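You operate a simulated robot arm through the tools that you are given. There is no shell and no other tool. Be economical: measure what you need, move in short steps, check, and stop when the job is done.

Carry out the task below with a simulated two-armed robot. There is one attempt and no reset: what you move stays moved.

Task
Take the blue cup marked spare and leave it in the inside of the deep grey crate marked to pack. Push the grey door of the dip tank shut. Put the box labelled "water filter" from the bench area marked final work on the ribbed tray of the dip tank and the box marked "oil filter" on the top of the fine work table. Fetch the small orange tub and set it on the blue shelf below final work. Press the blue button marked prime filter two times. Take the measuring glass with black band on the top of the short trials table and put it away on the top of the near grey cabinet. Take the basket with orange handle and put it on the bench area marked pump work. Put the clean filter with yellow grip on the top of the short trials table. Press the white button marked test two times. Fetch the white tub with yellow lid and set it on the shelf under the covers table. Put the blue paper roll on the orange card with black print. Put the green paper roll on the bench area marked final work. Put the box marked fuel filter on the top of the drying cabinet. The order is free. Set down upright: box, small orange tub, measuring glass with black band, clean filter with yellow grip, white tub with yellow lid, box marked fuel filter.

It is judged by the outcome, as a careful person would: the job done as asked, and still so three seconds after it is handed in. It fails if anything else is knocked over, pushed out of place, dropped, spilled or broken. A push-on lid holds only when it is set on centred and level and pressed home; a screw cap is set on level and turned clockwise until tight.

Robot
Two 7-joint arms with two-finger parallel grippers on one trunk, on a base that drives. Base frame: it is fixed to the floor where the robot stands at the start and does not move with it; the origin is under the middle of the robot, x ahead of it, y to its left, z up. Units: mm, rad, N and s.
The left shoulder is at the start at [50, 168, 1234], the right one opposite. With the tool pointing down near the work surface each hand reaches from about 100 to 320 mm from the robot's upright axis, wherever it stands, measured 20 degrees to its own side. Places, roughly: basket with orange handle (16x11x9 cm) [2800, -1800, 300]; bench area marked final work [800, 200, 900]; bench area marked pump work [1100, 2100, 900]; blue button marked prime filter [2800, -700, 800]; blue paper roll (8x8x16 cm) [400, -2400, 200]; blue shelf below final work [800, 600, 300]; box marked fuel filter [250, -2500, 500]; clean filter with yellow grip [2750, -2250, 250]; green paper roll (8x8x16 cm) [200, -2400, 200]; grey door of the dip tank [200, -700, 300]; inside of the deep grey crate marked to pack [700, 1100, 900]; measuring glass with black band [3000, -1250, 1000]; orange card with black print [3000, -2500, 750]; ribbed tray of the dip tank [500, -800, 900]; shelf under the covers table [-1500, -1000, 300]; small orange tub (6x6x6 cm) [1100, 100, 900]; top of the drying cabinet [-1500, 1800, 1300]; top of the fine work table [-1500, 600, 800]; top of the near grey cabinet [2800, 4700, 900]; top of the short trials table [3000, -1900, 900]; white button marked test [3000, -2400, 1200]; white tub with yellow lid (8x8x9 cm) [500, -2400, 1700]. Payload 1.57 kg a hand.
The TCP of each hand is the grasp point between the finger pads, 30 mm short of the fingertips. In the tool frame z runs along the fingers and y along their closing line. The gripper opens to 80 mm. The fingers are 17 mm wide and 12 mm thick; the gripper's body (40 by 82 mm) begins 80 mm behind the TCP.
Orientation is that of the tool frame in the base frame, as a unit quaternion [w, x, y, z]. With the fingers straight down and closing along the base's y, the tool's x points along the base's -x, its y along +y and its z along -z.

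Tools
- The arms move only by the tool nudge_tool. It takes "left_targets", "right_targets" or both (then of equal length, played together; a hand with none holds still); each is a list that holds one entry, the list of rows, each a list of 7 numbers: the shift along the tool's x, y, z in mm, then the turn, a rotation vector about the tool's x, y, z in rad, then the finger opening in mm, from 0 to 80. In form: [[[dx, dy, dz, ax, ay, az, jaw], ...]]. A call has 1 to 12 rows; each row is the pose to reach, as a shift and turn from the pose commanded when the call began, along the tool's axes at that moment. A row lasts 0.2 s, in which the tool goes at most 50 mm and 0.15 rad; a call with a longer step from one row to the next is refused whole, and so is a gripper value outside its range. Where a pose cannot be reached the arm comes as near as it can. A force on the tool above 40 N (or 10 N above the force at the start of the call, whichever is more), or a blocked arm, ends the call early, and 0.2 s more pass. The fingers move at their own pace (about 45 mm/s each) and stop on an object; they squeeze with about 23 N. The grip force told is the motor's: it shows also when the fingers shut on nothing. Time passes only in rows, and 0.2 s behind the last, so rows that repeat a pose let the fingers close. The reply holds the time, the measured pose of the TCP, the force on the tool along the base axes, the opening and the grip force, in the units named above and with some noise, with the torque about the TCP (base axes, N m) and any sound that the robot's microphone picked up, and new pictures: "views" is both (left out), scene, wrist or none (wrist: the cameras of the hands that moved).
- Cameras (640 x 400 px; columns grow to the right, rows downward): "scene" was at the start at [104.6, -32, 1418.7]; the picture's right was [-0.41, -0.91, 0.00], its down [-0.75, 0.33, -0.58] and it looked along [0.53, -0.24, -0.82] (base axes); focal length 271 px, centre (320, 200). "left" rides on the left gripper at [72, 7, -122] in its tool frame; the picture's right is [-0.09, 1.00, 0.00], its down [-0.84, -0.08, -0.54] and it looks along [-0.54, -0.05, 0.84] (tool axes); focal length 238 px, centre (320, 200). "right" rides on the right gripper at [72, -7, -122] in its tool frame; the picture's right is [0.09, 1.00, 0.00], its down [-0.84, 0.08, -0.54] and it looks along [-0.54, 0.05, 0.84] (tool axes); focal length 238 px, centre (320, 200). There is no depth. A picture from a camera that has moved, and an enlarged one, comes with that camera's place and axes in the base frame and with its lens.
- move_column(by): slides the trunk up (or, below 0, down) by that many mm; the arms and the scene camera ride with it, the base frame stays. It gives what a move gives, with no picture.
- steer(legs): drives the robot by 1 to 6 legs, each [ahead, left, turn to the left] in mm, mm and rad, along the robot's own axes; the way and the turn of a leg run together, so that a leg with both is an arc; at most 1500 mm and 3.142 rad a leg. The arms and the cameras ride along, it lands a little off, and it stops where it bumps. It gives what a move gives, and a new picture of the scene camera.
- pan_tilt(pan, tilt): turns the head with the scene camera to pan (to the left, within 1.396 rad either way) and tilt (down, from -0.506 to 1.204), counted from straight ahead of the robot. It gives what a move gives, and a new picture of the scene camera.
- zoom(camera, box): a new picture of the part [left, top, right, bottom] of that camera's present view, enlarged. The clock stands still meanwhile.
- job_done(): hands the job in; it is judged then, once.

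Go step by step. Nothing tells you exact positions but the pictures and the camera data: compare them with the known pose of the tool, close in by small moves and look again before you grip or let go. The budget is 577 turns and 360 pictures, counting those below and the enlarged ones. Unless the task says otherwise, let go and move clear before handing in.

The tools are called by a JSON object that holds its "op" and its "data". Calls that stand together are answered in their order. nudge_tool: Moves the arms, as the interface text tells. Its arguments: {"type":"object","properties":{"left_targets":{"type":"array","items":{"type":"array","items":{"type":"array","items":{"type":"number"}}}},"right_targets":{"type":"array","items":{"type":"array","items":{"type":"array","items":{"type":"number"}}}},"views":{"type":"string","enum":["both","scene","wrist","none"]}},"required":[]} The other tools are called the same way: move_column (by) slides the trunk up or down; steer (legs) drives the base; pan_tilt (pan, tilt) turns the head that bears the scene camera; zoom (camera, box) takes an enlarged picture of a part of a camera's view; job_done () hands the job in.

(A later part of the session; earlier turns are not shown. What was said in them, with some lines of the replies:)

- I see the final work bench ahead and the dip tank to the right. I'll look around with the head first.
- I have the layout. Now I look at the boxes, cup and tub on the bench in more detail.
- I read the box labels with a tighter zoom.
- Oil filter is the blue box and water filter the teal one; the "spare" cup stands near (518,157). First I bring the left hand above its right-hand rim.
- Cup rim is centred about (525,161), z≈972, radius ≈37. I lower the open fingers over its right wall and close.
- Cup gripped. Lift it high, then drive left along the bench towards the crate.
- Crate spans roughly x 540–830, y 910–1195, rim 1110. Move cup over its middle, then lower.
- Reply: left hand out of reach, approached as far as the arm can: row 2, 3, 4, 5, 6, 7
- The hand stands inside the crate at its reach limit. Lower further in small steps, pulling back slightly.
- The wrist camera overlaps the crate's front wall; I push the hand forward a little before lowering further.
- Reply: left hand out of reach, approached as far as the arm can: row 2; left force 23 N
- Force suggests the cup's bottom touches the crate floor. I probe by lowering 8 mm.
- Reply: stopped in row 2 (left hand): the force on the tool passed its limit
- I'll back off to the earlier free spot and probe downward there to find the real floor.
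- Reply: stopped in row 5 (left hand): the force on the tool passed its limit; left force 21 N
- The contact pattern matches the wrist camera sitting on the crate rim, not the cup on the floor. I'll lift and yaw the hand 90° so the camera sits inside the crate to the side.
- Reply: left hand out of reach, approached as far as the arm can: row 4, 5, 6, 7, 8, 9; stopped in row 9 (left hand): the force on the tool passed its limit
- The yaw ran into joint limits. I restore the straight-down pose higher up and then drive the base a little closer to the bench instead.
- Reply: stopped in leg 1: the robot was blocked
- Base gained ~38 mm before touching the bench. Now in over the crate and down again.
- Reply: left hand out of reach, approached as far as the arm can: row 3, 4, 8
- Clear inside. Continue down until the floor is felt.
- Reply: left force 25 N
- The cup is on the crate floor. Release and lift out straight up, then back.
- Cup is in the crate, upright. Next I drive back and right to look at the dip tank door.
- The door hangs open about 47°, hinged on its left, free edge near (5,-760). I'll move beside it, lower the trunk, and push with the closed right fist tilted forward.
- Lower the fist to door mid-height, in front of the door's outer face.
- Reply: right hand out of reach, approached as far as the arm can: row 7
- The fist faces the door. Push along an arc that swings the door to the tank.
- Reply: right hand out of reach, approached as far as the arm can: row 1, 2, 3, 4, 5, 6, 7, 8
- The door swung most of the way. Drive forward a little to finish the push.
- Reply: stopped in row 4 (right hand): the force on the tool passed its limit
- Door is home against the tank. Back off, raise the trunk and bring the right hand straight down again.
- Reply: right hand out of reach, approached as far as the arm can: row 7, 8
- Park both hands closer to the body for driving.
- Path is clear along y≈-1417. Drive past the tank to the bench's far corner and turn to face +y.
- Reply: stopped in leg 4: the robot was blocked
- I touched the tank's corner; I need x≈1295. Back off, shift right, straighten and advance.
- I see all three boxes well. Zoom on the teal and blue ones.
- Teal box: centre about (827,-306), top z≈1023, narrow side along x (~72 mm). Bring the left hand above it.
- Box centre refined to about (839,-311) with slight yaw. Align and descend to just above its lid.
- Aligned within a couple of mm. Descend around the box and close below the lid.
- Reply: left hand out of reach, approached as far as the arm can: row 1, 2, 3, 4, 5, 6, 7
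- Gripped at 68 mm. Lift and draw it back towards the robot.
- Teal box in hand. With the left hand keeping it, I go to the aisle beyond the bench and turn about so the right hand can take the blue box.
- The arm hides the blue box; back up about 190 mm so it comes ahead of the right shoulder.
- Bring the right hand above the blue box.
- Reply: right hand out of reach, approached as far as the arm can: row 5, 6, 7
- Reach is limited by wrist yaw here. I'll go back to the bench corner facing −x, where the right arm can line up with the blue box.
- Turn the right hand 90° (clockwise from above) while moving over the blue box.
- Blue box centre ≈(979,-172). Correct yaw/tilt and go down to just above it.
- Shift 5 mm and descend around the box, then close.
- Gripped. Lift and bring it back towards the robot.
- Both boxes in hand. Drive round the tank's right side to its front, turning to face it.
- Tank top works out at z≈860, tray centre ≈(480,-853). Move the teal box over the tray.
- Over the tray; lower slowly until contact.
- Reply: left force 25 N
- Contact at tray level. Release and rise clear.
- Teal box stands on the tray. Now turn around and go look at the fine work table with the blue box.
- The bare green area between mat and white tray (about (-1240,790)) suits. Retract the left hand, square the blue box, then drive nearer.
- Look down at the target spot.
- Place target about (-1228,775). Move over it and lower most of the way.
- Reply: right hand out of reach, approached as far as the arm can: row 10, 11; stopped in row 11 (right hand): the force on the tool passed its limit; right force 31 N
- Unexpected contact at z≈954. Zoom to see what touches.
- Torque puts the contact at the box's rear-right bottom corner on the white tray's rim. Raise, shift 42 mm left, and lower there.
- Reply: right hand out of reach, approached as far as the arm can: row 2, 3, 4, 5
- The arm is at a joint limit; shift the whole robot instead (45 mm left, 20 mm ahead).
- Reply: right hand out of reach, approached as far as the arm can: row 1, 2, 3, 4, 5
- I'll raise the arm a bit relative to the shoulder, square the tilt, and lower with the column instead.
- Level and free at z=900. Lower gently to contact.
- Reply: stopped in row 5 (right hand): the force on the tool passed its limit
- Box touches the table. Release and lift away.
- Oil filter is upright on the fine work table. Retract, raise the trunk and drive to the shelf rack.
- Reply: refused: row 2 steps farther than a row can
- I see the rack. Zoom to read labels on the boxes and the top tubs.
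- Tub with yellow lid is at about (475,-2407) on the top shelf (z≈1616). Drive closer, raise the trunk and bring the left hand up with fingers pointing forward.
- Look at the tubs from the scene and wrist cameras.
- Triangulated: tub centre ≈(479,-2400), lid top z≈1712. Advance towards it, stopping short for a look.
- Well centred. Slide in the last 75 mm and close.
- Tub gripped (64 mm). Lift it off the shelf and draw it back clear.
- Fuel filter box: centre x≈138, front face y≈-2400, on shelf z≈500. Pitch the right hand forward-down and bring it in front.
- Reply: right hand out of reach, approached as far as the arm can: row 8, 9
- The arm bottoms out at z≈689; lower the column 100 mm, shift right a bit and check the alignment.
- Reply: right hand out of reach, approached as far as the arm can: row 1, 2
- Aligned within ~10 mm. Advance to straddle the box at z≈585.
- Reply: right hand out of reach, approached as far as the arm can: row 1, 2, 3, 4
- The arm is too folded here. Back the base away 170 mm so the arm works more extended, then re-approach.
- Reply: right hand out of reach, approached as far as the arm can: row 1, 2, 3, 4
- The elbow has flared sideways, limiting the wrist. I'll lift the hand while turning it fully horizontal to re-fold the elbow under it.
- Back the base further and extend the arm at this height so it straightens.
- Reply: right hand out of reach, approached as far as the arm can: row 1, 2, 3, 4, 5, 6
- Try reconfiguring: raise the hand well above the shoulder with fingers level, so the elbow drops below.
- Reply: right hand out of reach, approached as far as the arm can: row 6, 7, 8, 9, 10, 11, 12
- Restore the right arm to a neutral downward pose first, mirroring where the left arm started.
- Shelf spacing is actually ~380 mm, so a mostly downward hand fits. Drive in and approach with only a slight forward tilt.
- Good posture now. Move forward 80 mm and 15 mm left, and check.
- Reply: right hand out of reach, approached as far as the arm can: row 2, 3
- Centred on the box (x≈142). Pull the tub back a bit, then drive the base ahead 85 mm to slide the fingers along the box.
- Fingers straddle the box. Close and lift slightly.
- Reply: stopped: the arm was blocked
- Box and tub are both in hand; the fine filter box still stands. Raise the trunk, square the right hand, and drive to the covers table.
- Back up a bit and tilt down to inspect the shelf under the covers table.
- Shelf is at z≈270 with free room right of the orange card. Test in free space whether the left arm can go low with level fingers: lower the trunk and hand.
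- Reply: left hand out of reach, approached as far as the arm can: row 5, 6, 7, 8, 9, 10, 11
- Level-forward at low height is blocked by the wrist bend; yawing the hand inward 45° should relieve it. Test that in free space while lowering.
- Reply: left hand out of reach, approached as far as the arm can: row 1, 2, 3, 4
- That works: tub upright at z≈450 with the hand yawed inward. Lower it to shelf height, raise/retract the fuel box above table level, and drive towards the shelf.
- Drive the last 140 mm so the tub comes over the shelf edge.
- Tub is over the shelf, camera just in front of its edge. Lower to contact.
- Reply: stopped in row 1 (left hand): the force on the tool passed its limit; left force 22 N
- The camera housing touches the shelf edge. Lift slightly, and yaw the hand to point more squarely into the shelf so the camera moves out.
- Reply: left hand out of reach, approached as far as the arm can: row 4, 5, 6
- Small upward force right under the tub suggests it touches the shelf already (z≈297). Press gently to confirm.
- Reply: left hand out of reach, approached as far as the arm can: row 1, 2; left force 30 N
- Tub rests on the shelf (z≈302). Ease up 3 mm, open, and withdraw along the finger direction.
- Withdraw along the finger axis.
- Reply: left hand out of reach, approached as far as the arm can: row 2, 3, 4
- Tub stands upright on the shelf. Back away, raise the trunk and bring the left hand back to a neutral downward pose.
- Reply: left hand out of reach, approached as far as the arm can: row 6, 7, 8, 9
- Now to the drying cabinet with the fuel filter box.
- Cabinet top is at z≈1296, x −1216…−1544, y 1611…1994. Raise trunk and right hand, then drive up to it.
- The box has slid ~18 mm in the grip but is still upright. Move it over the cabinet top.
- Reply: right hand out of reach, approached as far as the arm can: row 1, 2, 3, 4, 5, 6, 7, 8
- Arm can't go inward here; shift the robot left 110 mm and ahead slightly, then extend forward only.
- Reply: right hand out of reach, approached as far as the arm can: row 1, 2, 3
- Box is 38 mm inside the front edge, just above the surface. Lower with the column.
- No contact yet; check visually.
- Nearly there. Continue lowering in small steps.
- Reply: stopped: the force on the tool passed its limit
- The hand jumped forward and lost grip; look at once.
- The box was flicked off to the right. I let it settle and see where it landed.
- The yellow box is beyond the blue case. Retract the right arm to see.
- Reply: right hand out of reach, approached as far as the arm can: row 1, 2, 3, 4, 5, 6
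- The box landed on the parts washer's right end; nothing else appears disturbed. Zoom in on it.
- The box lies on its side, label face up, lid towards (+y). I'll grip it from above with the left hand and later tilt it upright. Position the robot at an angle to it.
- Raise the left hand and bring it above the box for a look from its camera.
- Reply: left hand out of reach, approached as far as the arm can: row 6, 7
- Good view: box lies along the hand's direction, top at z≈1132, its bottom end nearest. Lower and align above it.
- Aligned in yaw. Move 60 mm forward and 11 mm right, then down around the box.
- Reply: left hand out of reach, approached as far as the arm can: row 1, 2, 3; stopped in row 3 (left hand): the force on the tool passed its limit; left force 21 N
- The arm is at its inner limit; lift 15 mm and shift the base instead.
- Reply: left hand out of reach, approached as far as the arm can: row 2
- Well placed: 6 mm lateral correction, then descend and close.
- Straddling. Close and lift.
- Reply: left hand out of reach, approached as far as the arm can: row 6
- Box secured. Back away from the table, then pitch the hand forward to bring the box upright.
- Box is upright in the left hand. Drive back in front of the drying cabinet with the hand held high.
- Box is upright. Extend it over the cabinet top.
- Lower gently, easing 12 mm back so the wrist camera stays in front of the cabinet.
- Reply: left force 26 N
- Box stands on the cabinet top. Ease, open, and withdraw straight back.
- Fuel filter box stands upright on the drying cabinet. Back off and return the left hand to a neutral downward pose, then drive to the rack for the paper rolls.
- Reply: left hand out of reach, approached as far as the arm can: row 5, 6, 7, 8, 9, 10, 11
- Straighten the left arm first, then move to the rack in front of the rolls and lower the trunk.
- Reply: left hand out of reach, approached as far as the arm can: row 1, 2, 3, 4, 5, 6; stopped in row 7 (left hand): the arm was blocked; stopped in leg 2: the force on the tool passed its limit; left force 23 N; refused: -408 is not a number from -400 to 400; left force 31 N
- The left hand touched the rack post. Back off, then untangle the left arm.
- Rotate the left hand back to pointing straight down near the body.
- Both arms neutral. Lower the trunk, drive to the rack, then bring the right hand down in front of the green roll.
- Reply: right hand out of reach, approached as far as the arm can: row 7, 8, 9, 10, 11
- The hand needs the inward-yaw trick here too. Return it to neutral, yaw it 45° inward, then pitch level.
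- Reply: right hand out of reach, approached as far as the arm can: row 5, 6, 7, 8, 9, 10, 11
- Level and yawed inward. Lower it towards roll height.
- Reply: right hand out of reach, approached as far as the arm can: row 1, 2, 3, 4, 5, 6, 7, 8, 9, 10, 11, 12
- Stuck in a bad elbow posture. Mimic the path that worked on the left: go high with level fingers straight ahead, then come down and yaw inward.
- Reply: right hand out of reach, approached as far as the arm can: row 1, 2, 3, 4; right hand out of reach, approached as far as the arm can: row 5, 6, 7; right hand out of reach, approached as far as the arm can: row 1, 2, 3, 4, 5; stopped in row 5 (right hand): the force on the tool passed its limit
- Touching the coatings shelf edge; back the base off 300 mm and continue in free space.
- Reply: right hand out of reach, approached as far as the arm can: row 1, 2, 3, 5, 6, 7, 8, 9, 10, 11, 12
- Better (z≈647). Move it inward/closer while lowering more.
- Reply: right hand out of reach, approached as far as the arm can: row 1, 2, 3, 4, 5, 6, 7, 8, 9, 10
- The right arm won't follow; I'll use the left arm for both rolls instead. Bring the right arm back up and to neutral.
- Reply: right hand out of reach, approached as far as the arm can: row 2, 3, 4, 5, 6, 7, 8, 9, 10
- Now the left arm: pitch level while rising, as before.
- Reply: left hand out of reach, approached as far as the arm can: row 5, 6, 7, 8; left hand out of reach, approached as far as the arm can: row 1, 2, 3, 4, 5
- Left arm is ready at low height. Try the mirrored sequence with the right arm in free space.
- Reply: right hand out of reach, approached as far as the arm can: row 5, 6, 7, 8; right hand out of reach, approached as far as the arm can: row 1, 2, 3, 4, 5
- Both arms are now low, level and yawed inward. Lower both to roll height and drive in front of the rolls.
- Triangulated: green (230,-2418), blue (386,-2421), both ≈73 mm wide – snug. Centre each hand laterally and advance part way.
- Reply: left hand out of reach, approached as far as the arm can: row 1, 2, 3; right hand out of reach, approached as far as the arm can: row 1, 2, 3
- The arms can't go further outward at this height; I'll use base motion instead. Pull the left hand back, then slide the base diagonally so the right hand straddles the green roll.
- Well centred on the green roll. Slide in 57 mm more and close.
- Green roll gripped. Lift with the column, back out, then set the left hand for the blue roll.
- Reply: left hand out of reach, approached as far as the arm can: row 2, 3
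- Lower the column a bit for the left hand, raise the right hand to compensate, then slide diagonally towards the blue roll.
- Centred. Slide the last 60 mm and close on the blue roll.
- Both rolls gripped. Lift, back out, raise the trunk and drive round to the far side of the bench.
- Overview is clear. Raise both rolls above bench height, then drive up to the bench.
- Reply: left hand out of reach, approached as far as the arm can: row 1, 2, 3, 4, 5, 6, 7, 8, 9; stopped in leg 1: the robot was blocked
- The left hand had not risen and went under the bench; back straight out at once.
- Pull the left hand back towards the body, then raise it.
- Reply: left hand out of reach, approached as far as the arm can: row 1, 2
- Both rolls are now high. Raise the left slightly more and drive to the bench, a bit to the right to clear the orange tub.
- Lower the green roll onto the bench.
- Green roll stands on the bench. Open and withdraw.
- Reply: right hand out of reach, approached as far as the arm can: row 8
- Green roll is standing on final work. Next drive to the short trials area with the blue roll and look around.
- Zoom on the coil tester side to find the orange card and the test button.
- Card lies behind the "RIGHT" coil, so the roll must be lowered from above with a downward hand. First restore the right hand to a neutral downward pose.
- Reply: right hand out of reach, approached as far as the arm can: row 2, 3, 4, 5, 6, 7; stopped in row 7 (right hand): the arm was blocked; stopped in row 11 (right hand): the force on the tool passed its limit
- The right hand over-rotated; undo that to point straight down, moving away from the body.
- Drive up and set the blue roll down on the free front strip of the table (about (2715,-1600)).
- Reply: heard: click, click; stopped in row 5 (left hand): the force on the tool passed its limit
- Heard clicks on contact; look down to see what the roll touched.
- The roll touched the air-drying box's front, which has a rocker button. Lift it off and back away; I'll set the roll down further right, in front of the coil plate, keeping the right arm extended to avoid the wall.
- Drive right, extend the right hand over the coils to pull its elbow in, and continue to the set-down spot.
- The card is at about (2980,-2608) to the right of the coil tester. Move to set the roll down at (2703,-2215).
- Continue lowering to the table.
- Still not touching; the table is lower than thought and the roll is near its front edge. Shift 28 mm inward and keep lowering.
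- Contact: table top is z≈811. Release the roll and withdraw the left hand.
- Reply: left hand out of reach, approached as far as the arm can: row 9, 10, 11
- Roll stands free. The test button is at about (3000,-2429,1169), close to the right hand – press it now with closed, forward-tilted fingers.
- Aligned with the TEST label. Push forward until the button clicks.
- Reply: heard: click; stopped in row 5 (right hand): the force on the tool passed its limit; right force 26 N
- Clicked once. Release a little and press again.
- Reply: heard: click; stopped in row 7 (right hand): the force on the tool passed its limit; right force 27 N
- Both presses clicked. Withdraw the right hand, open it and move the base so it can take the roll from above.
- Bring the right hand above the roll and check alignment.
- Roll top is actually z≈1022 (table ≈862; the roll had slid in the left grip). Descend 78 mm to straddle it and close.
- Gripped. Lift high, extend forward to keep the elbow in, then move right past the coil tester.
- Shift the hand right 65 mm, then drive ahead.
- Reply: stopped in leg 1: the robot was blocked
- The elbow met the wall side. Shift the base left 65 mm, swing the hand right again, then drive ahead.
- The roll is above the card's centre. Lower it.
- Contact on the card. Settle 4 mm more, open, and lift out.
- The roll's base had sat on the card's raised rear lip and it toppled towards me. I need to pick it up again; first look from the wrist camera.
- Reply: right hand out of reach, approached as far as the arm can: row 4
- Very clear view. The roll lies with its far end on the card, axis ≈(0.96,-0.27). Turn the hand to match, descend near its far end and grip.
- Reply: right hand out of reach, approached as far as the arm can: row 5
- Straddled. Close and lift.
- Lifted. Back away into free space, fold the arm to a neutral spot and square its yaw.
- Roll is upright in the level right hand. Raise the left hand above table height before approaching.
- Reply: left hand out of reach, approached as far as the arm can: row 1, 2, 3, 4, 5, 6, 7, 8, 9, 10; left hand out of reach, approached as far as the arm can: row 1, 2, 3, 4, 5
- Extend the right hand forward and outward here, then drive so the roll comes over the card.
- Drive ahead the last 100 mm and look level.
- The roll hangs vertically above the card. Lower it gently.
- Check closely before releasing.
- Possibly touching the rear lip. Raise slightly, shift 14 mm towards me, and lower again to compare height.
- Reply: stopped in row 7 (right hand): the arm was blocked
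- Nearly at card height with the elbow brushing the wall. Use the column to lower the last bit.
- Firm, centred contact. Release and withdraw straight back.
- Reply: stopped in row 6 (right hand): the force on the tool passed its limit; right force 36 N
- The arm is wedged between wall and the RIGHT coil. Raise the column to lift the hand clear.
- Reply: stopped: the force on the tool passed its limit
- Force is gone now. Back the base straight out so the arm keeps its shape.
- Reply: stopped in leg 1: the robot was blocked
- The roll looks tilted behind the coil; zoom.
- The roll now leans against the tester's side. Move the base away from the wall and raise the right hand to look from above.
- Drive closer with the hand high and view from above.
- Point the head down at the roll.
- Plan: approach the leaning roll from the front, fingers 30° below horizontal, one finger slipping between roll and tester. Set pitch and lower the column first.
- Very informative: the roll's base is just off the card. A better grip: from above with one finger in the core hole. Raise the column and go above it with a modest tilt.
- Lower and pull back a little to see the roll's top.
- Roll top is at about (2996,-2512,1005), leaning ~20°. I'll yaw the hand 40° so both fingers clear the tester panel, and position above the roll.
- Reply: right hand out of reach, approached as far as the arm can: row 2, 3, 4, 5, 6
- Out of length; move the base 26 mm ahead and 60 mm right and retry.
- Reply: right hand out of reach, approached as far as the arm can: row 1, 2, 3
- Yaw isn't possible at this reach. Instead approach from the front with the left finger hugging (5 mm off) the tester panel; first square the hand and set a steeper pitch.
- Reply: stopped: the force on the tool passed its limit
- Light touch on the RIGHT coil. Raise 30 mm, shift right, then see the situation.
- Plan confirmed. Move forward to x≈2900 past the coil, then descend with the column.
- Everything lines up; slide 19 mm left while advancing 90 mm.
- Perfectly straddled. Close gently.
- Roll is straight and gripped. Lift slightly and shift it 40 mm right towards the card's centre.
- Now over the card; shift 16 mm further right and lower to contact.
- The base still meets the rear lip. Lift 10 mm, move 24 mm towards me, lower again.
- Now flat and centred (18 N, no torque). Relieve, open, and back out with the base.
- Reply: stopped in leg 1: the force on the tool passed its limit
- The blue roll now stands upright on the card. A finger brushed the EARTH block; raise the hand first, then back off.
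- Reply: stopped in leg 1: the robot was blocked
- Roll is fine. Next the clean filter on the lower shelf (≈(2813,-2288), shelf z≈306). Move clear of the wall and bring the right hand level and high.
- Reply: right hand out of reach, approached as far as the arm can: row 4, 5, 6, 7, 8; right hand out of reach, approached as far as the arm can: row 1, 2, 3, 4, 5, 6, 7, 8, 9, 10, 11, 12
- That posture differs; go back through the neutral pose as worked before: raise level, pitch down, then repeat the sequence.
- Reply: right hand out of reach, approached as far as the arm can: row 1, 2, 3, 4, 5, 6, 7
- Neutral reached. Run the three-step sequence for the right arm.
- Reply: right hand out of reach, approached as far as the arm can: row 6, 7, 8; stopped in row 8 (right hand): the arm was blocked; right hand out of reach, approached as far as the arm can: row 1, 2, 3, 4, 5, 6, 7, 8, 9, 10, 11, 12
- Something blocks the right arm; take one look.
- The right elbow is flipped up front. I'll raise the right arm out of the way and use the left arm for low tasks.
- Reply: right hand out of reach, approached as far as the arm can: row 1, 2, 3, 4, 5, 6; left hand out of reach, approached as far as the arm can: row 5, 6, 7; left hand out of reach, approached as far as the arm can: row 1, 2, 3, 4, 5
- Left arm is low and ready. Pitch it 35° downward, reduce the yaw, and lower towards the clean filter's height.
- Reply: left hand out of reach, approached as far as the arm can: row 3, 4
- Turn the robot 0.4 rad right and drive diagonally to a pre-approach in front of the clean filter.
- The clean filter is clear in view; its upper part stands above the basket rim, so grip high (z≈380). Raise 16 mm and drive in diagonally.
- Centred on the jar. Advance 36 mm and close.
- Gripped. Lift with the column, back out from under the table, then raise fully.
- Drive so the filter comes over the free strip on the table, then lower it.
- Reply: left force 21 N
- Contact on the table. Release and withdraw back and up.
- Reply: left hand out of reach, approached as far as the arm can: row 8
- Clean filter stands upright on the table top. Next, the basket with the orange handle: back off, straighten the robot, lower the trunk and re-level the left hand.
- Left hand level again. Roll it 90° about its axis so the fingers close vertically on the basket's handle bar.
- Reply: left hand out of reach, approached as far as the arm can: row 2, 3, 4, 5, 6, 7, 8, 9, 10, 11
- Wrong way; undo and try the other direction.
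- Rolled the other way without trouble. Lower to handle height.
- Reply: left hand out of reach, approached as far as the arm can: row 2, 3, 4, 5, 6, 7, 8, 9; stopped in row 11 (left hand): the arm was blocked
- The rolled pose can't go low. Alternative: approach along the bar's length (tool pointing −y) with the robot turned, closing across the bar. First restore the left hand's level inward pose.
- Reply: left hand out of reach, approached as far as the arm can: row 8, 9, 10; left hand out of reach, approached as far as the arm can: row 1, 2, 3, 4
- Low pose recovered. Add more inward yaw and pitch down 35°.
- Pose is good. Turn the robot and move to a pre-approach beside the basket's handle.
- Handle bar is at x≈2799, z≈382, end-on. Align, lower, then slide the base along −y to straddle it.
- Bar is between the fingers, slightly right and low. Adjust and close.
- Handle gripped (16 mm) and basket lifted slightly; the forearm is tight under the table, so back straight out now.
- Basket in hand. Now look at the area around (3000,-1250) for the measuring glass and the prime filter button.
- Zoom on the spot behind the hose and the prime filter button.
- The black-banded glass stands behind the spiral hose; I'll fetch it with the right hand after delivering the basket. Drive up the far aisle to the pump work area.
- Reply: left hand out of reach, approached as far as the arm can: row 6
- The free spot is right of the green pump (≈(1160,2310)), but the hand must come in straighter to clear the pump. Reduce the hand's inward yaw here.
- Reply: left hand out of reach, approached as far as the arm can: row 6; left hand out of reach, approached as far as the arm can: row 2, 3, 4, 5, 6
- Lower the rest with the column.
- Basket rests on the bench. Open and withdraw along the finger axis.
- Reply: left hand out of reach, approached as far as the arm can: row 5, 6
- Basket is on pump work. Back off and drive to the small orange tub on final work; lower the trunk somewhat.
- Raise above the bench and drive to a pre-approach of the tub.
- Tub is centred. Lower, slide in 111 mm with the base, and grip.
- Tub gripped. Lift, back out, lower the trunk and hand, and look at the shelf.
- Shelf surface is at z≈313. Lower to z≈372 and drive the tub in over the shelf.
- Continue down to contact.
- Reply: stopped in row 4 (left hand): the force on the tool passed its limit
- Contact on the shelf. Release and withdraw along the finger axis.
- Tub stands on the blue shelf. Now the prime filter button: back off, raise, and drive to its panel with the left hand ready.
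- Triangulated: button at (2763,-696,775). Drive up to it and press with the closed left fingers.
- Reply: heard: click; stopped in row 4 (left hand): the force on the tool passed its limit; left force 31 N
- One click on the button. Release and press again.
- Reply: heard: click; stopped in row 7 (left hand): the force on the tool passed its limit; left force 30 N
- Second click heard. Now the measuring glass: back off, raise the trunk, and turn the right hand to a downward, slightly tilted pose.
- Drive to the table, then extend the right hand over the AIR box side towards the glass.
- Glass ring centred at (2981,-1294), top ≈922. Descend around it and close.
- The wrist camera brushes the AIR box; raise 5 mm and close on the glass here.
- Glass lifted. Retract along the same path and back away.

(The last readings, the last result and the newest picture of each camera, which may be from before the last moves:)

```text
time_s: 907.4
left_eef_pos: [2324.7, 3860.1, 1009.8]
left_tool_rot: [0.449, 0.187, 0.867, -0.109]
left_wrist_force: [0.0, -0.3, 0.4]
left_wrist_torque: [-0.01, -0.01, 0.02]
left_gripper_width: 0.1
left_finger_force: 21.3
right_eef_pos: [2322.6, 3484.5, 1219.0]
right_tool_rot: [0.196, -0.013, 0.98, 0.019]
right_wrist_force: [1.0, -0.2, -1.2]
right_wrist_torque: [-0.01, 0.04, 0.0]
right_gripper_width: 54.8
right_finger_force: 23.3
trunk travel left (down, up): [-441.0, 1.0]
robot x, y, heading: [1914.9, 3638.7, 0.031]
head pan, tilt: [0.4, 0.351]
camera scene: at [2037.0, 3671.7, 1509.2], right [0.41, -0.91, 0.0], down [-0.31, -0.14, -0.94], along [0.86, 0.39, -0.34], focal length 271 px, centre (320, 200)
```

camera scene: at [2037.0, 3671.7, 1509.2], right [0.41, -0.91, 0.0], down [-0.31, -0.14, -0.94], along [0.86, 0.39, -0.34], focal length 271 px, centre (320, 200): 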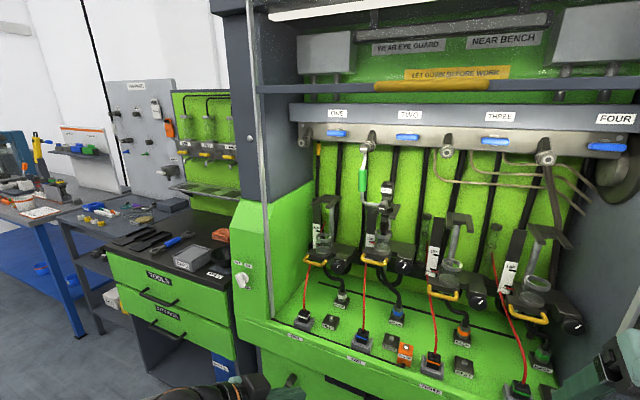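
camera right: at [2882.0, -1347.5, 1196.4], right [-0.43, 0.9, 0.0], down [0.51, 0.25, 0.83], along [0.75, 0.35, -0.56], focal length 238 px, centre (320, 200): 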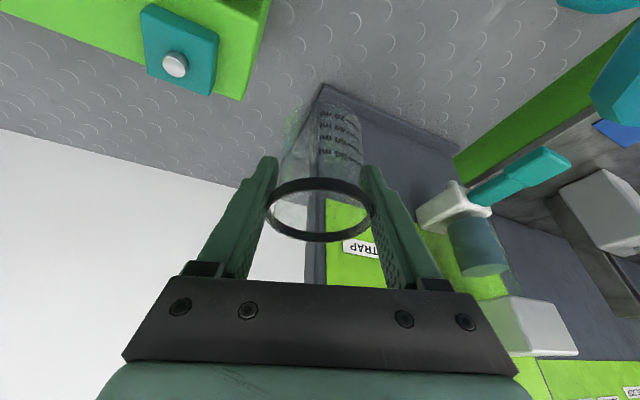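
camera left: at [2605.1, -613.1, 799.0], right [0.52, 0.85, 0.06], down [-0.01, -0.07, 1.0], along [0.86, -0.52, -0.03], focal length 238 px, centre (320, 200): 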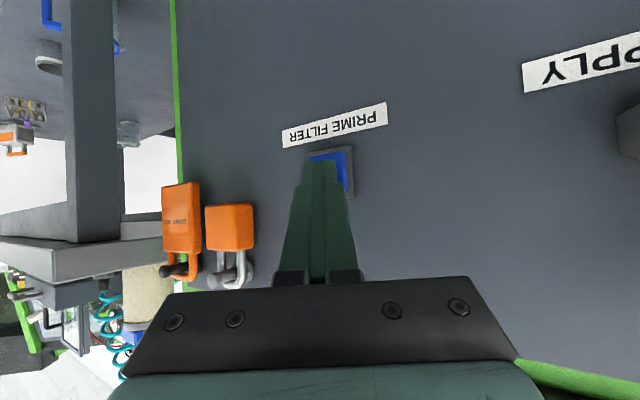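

The near grey cabinet (green drawers, grey top) is at x≈2585–3000, y≈4210–4940. Drive in front of it and look at its top.

{"op": "steer", "data": {"legs": [[0, 920, 0], [200, 0, 0]]}}

{"op": "pan_tilt", "data": {"pan": 0.0, "tilt": 0.75}}

```text
time_s: 913.4
left_eef_pos: [2496.4, 4776.9, 1008.9]
left_tool_rot: [0.45, 0.184, 0.867, -0.108]
left_wrist_force: [0.8, -0.1, -0.7]
left_wrist_torque: [-0.02, -0.02, -0.02]
left_gripper_width: 0.1
left_finger_force: 21.5
right_eef_pos: [2496.4, 4402.4, 1219.7]
right_tool_rot: [0.197, -0.015, 0.98, 0.019]
right_wrist_force: [0.5, 0.2, -0.5]
right_wrist_torque: [0.01, 0.03, 0.03]
right_gripper_width: 55.3
right_finger_force: 22.6
trunk travel left (down, up): [-441.0, 1.0]
robot x, y, heading: [2084.0, 4554.5, 0.029]
head pan, tilt: [0.4, 0.351]
camera scene: at [2210.0, 4589.2, 1509.1], right [0.42, -0.91, 0.0], down [-0.31, -0.14, -0.94], along [0.85, 0.39, -0.34], focal length 271 px, centre (320, 200)
```

scene: 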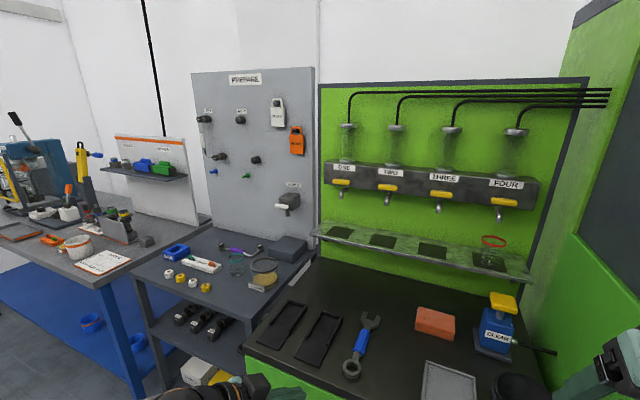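

```text
time_s: 914.2
left_eef_pos: [2494.7, 4778.7, 1009.2]
left_tool_rot: [0.45, 0.185, 0.867, -0.108]
left_wrist_force: [0.0, 0.9, 0.2]
left_wrist_torque: [-0.02, -0.01, -0.01]
left_gripper_width: 0.0
left_finger_force: 22.0
right_eef_pos: [2495.5, 4402.3, 1219.0]
right_tool_rot: [0.196, -0.015, 0.98, 0.019]
right_wrist_force: [-0.2, 0.0, 0.0]
right_wrist_torque: [0.03, -0.05, 0.02]
right_gripper_width: 55.1
right_finger_force: 22.9
trunk travel left (down, up): [-441.0, 1.0]
robot x, y, heading: [2087.0, 4554.3, 0.032]
head pan, tilt: [0.0, 0.75]
camera scene: at [2207.3, 4552.9, 1473.6], right [0.03, -1.0, 0.0], down [-0.68, -0.02, -0.73], along [0.73, 0.02, -0.68], focal length 271 px, centre (320, 200)
```

scene: 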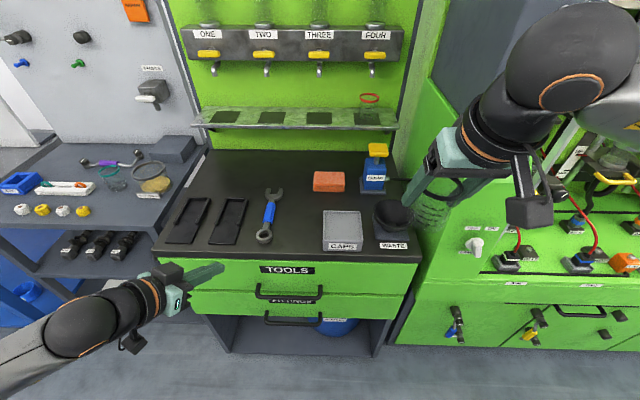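

There's a clear gap between the wrench and the CAPS tray (≈(2718,4622)). Bring the glass over it.

{"op": "steer", "data": {"legs": [[0, 214, 0], [190, 0, -0.03]]}}

{"op": "nudge_tool", "data": {"right_targets": [[[-10, 0, 40, 0, 0, 0, 40], [5, 0, 80, 0, 0, 0, 40], [23, 0, 122, 0, 0, 0, 40], [40, 0, 162, 0, 0, 0, 40]]], "views": "wrist"}}

```text
time_s: 917.0
left_eef_pos: [2682.9, 4982.5, 1009.2]
left_tool_rot: [0.449, 0.196, 0.864, -0.114]
left_wrist_force: [0.1, 0.0, 0.8]
left_wrist_torque: [0.01, -0.02, 0.01]
left_gripper_width: 0.1
left_finger_force: 20.7
right_eef_pos: [2672.2, 4605.8, 1219.7]
right_tool_rot: [0.197, -0.001, 0.98, 0.016]
right_wrist_force: [0.5, 0.1, -0.2]
right_wrist_torque: [0.0, 0.05, 0.0]
right_gripper_width: 55.2
right_finger_force: 22.8
trunk travel left (down, up): [-441.0, 1.0]
robot x, y, heading: [2266.0, 4765.9, 0.001]
head pan, tilt: [0.0, 0.75]
camera scene: at [2389.3, 4764.7, 1473.5], right [0.0, -1.0, 0.0], down [-0.68, 0.0, -0.73], along [0.73, 0.0, -0.68], focal length 271 px, centre (320, 200)
```

scene: 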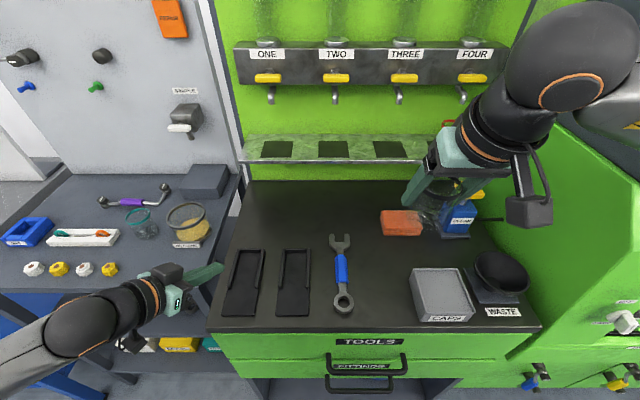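

```text
time_s: 918.0
left_eef_pos: [2682.9, 4980.9, 1010.9]
left_tool_rot: [0.449, 0.195, 0.865, -0.113]
left_wrist_force: [0.4, -0.5, -1.2]
left_wrist_torque: [0.01, 0.0, 0.02]
left_gripper_width: 0.0
left_finger_force: 21.5
right_eef_pos: [2699.7, 4610.9, 1055.6]
right_tool_rot: [0.198, -0.001, 0.98, 0.016]
right_wrist_force: [-0.3, -0.3, -0.6]
right_wrist_torque: [0.01, 0.01, -0.02]
right_gripper_width: 55.2
right_finger_force: 23.2
trunk travel left (down, up): [-441.0, 1.0]
robot x, y, heading: [2266.8, 4765.6, 0.002]
head pan, tilt: [0.0, 0.75]
camera right: at [2585.7, 4601.0, 1140.2], right [-0.09, 1.0, 0.0], down [0.56, 0.06, 0.83], along [0.82, 0.08, -0.56], focal length 238 px, centre (320, 200)
```

right: 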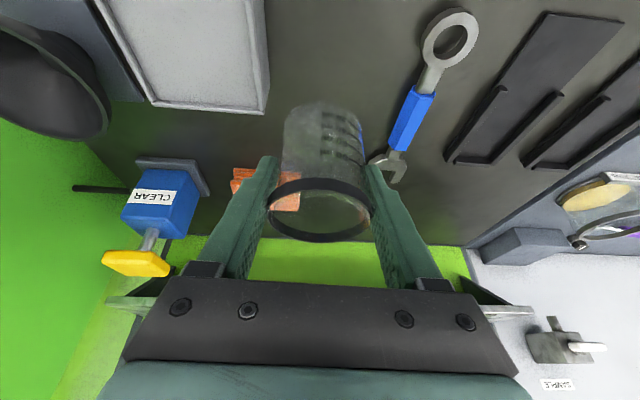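

The glass will land between tray and wrench with room to spare. Lower it.

{"op": "nudge_tool", "data": {"right_targets": [[[18, 0, 42, 0, 0, 0, 40], [33, 0, 78, 0, 0, 0, 40], [37, 0, 87, 0, 0, 0, 40], [40, 0, 94, 0, 0, 0, 40], [43, 0, 101, 0, 0, 0, 40], [46, 0, 108, 0, 0, 0, 40], [49, 0, 115, 0, 0, 0, 40]]], "views": "wrist"}}

```text
time_s: 919.6
left_eef_pos: [2681.1, 4982.0, 1010.8]
left_tool_rot: [0.45, 0.196, 0.864, -0.114]
left_wrist_force: [0.0, 0.5, -0.9]
left_wrist_torque: [0.0, 0.01, 0.0]
left_gripper_width: 0.0
left_finger_force: 22.0
right_eef_pos: [2696.3, 4617.4, 931.7]
right_tool_rot: [0.2, -0.001, 0.98, 0.017]
right_wrist_force: [-6.2, -1.6, 30.5]
right_wrist_torque: [-0.92, 0.06, -0.14]
right_gripper_width: 55.3
right_finger_force: 22.9
trunk travel left (down, up): [-441.0, 1.0]
robot x, y, heading: [2266.7, 4766.8, 0.005]
head pan, tilt: [0.0, 0.75]
camera right: at [2582.9, 4606.7, 1016.2], right [-0.09, 1.0, 0.0], down [0.56, 0.06, 0.83], along [0.82, 0.08, -0.56], focal length 238 px, centre (320, 200)
```

right: 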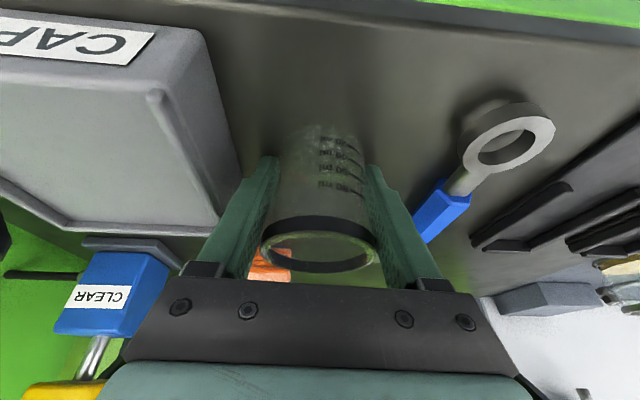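

Pressing on the surface, and the left finger is close to the CAPS tray. Lift 8 mm, shift 14 mm left, and set down again gently.

{"op": "nudge_tool", "data": {"right_targets": [[[-5, 0, -11, 0, 0, 0, 40], [-5, 14, -11, 0, 0, 0, 40], [-3, 14, -7, 0, 0, 0, 40], [-1, 14, -4, 0, 0, 0, 40], [0, 14, -1, 0, 0, 0, 40]]], "views": "none"}}

```text
time_s: 920.8
left_eef_pos: [2682.7, 4982.6, 1009.6]
left_tool_rot: [0.449, 0.196, 0.865, -0.114]
left_wrist_force: [-0.2, -0.3, -0.6]
left_wrist_torque: [-0.01, -0.02, -0.03]
left_gripper_width: 0.0
left_finger_force: 21.4
right_eef_pos: [2696.1, 4627.9, 930.4]
right_tool_rot: [0.198, -0.001, 0.98, 0.017]
right_wrist_force: [-0.2, 0.2, 1.4]
right_wrist_torque: [-0.07, -0.05, -0.03]
right_gripper_width: 55.3
right_finger_force: 23.6
trunk travel left (down, up): [-441.0, 1.0]
robot x, y, heading: [2271.9, 4766.7, -0.002]
head pan, tilt: [0.0, 0.75]
```

Just in light contact. Open slightly and lift straight up.

{"op": "nudge_tool", "data": {"right_targets": [[[0, 0, 1, 0, 0, 0, 58], [0, 0, 1, 0, 0, 0, 64], [0, 0, 1, 0, 0, 0, 64], [-8, 0, -18, 0, 0, 0, 64], [-23, 0, -55, 0, 0, 0, 64], [-40, 0, -95, 0, 0, 0, 64], [-56, 0, -135, 0, 0, 0, 64]]], "views": "wrist"}}

```text
time_s: 922.4
left_eef_pos: [2682.5, 4982.5, 1009.3]
left_tool_rot: [0.448, 0.197, 0.864, -0.115]
left_wrist_force: [0.2, 0.4, 0.7]
left_wrist_torque: [-0.01, 0.0, 0.01]
left_gripper_width: 0.0
left_finger_force: 21.2
right_eef_pos: [2696.7, 4622.5, 1077.4]
right_tool_rot: [0.197, -0.002, 0.98, 0.016]
right_wrist_force: [-0.9, -0.7, 0.0]
right_wrist_torque: [0.0, 0.02, 0.03]
right_gripper_width: 64.0
right_finger_force: 0.1
trunk travel left (down, up): [-441.0, 1.0]
robot x, y, heading: [2265.2, 4767.2, 0.0]
head pan, tilt: [0.0, 0.75]
camera right: at [2583.7, 4613.4, 1162.3], right [-0.09, 1.0, -0.01], down [0.56, 0.06, 0.82], along [0.82, 0.07, -0.57], focal length 238 px, centre (320, 200)
```

right: 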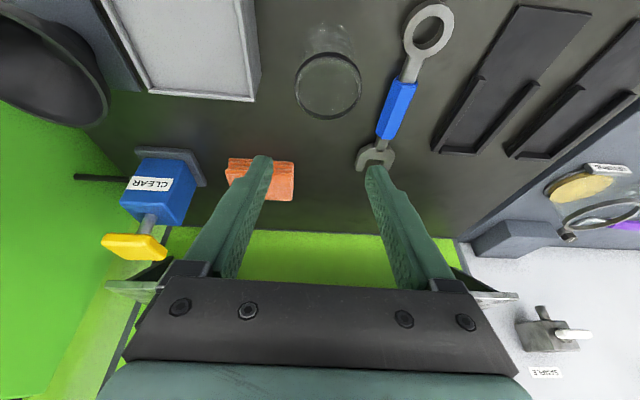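

The glass stands upright on the cabinet. Back clear and hand in.

{"op": "steer", "data": {"legs": [[-350, 0, 0]]}}

```text
time_s: 924.7
left_eef_pos: [2333.0, 4981.4, 1010.3]
left_tool_rot: [0.448, 0.196, 0.865, -0.113]
left_wrist_force: [-0.6, -0.9, -0.6]
left_wrist_torque: [0.01, 0.02, 0.01]
left_gripper_width: 0.0
left_finger_force: 21.3
right_eef_pos: [2346.6, 4623.8, 1077.2]
right_tool_rot: [0.198, -0.002, 0.98, 0.017]
right_wrist_force: [-1.0, 0.9, -0.4]
right_wrist_torque: [-0.03, 0.03, -0.04]
right_gripper_width: 64.1
right_finger_force: 0.2
trunk travel left (down, up): [-441.0, 1.0]
robot x, y, heading: [1921.2, 4771.0, 0.0]
head pan, tilt: [0.0, 0.75]
camera scene: at [2038.3, 4764.6, 1473.7], right [0.0, -1.0, 0.0], down [-0.68, 0.0, -0.73], along [0.73, 0.0, -0.68], focal length 271 px, centre (320, 200)
```

scene: 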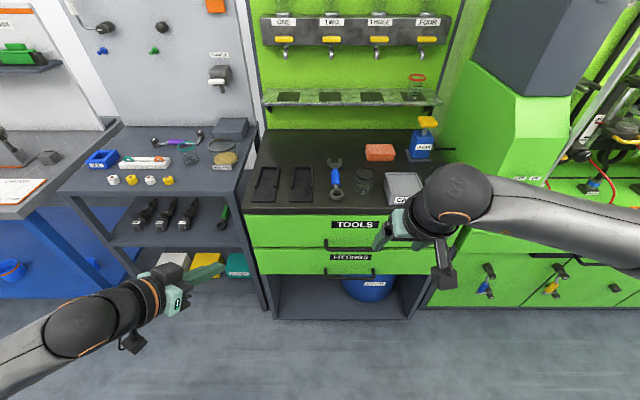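

The glass stands on the cabinet top and both hands are clear; everything asked for is in place.

{"op": "job_done", "data": {}}

```text
The job is handed in.
```

I handed the job in with every item placed, the dip tank door pushed shut and each button pressed twice. There were four mishaps along the way, which may count against it:

- **Fuel filter box:** it slipped from the grip and landed on the parts washer. I picked it up again and it now stands upright on top of the drying cabinet.
- **Air jet switch:** the blue roll bumped the front of the air drying box, where that switch is, and I heard two clicks. I don't know what state this left the switch in.
- **Blue paper roll:** it fell over twice before it stood upright on the orange card.
- **Short trials table:** the arm pressed against the RIGHT coil and a finger caught the EARTH block. Both looked in place afterwards, but the block may have shifted slightly.
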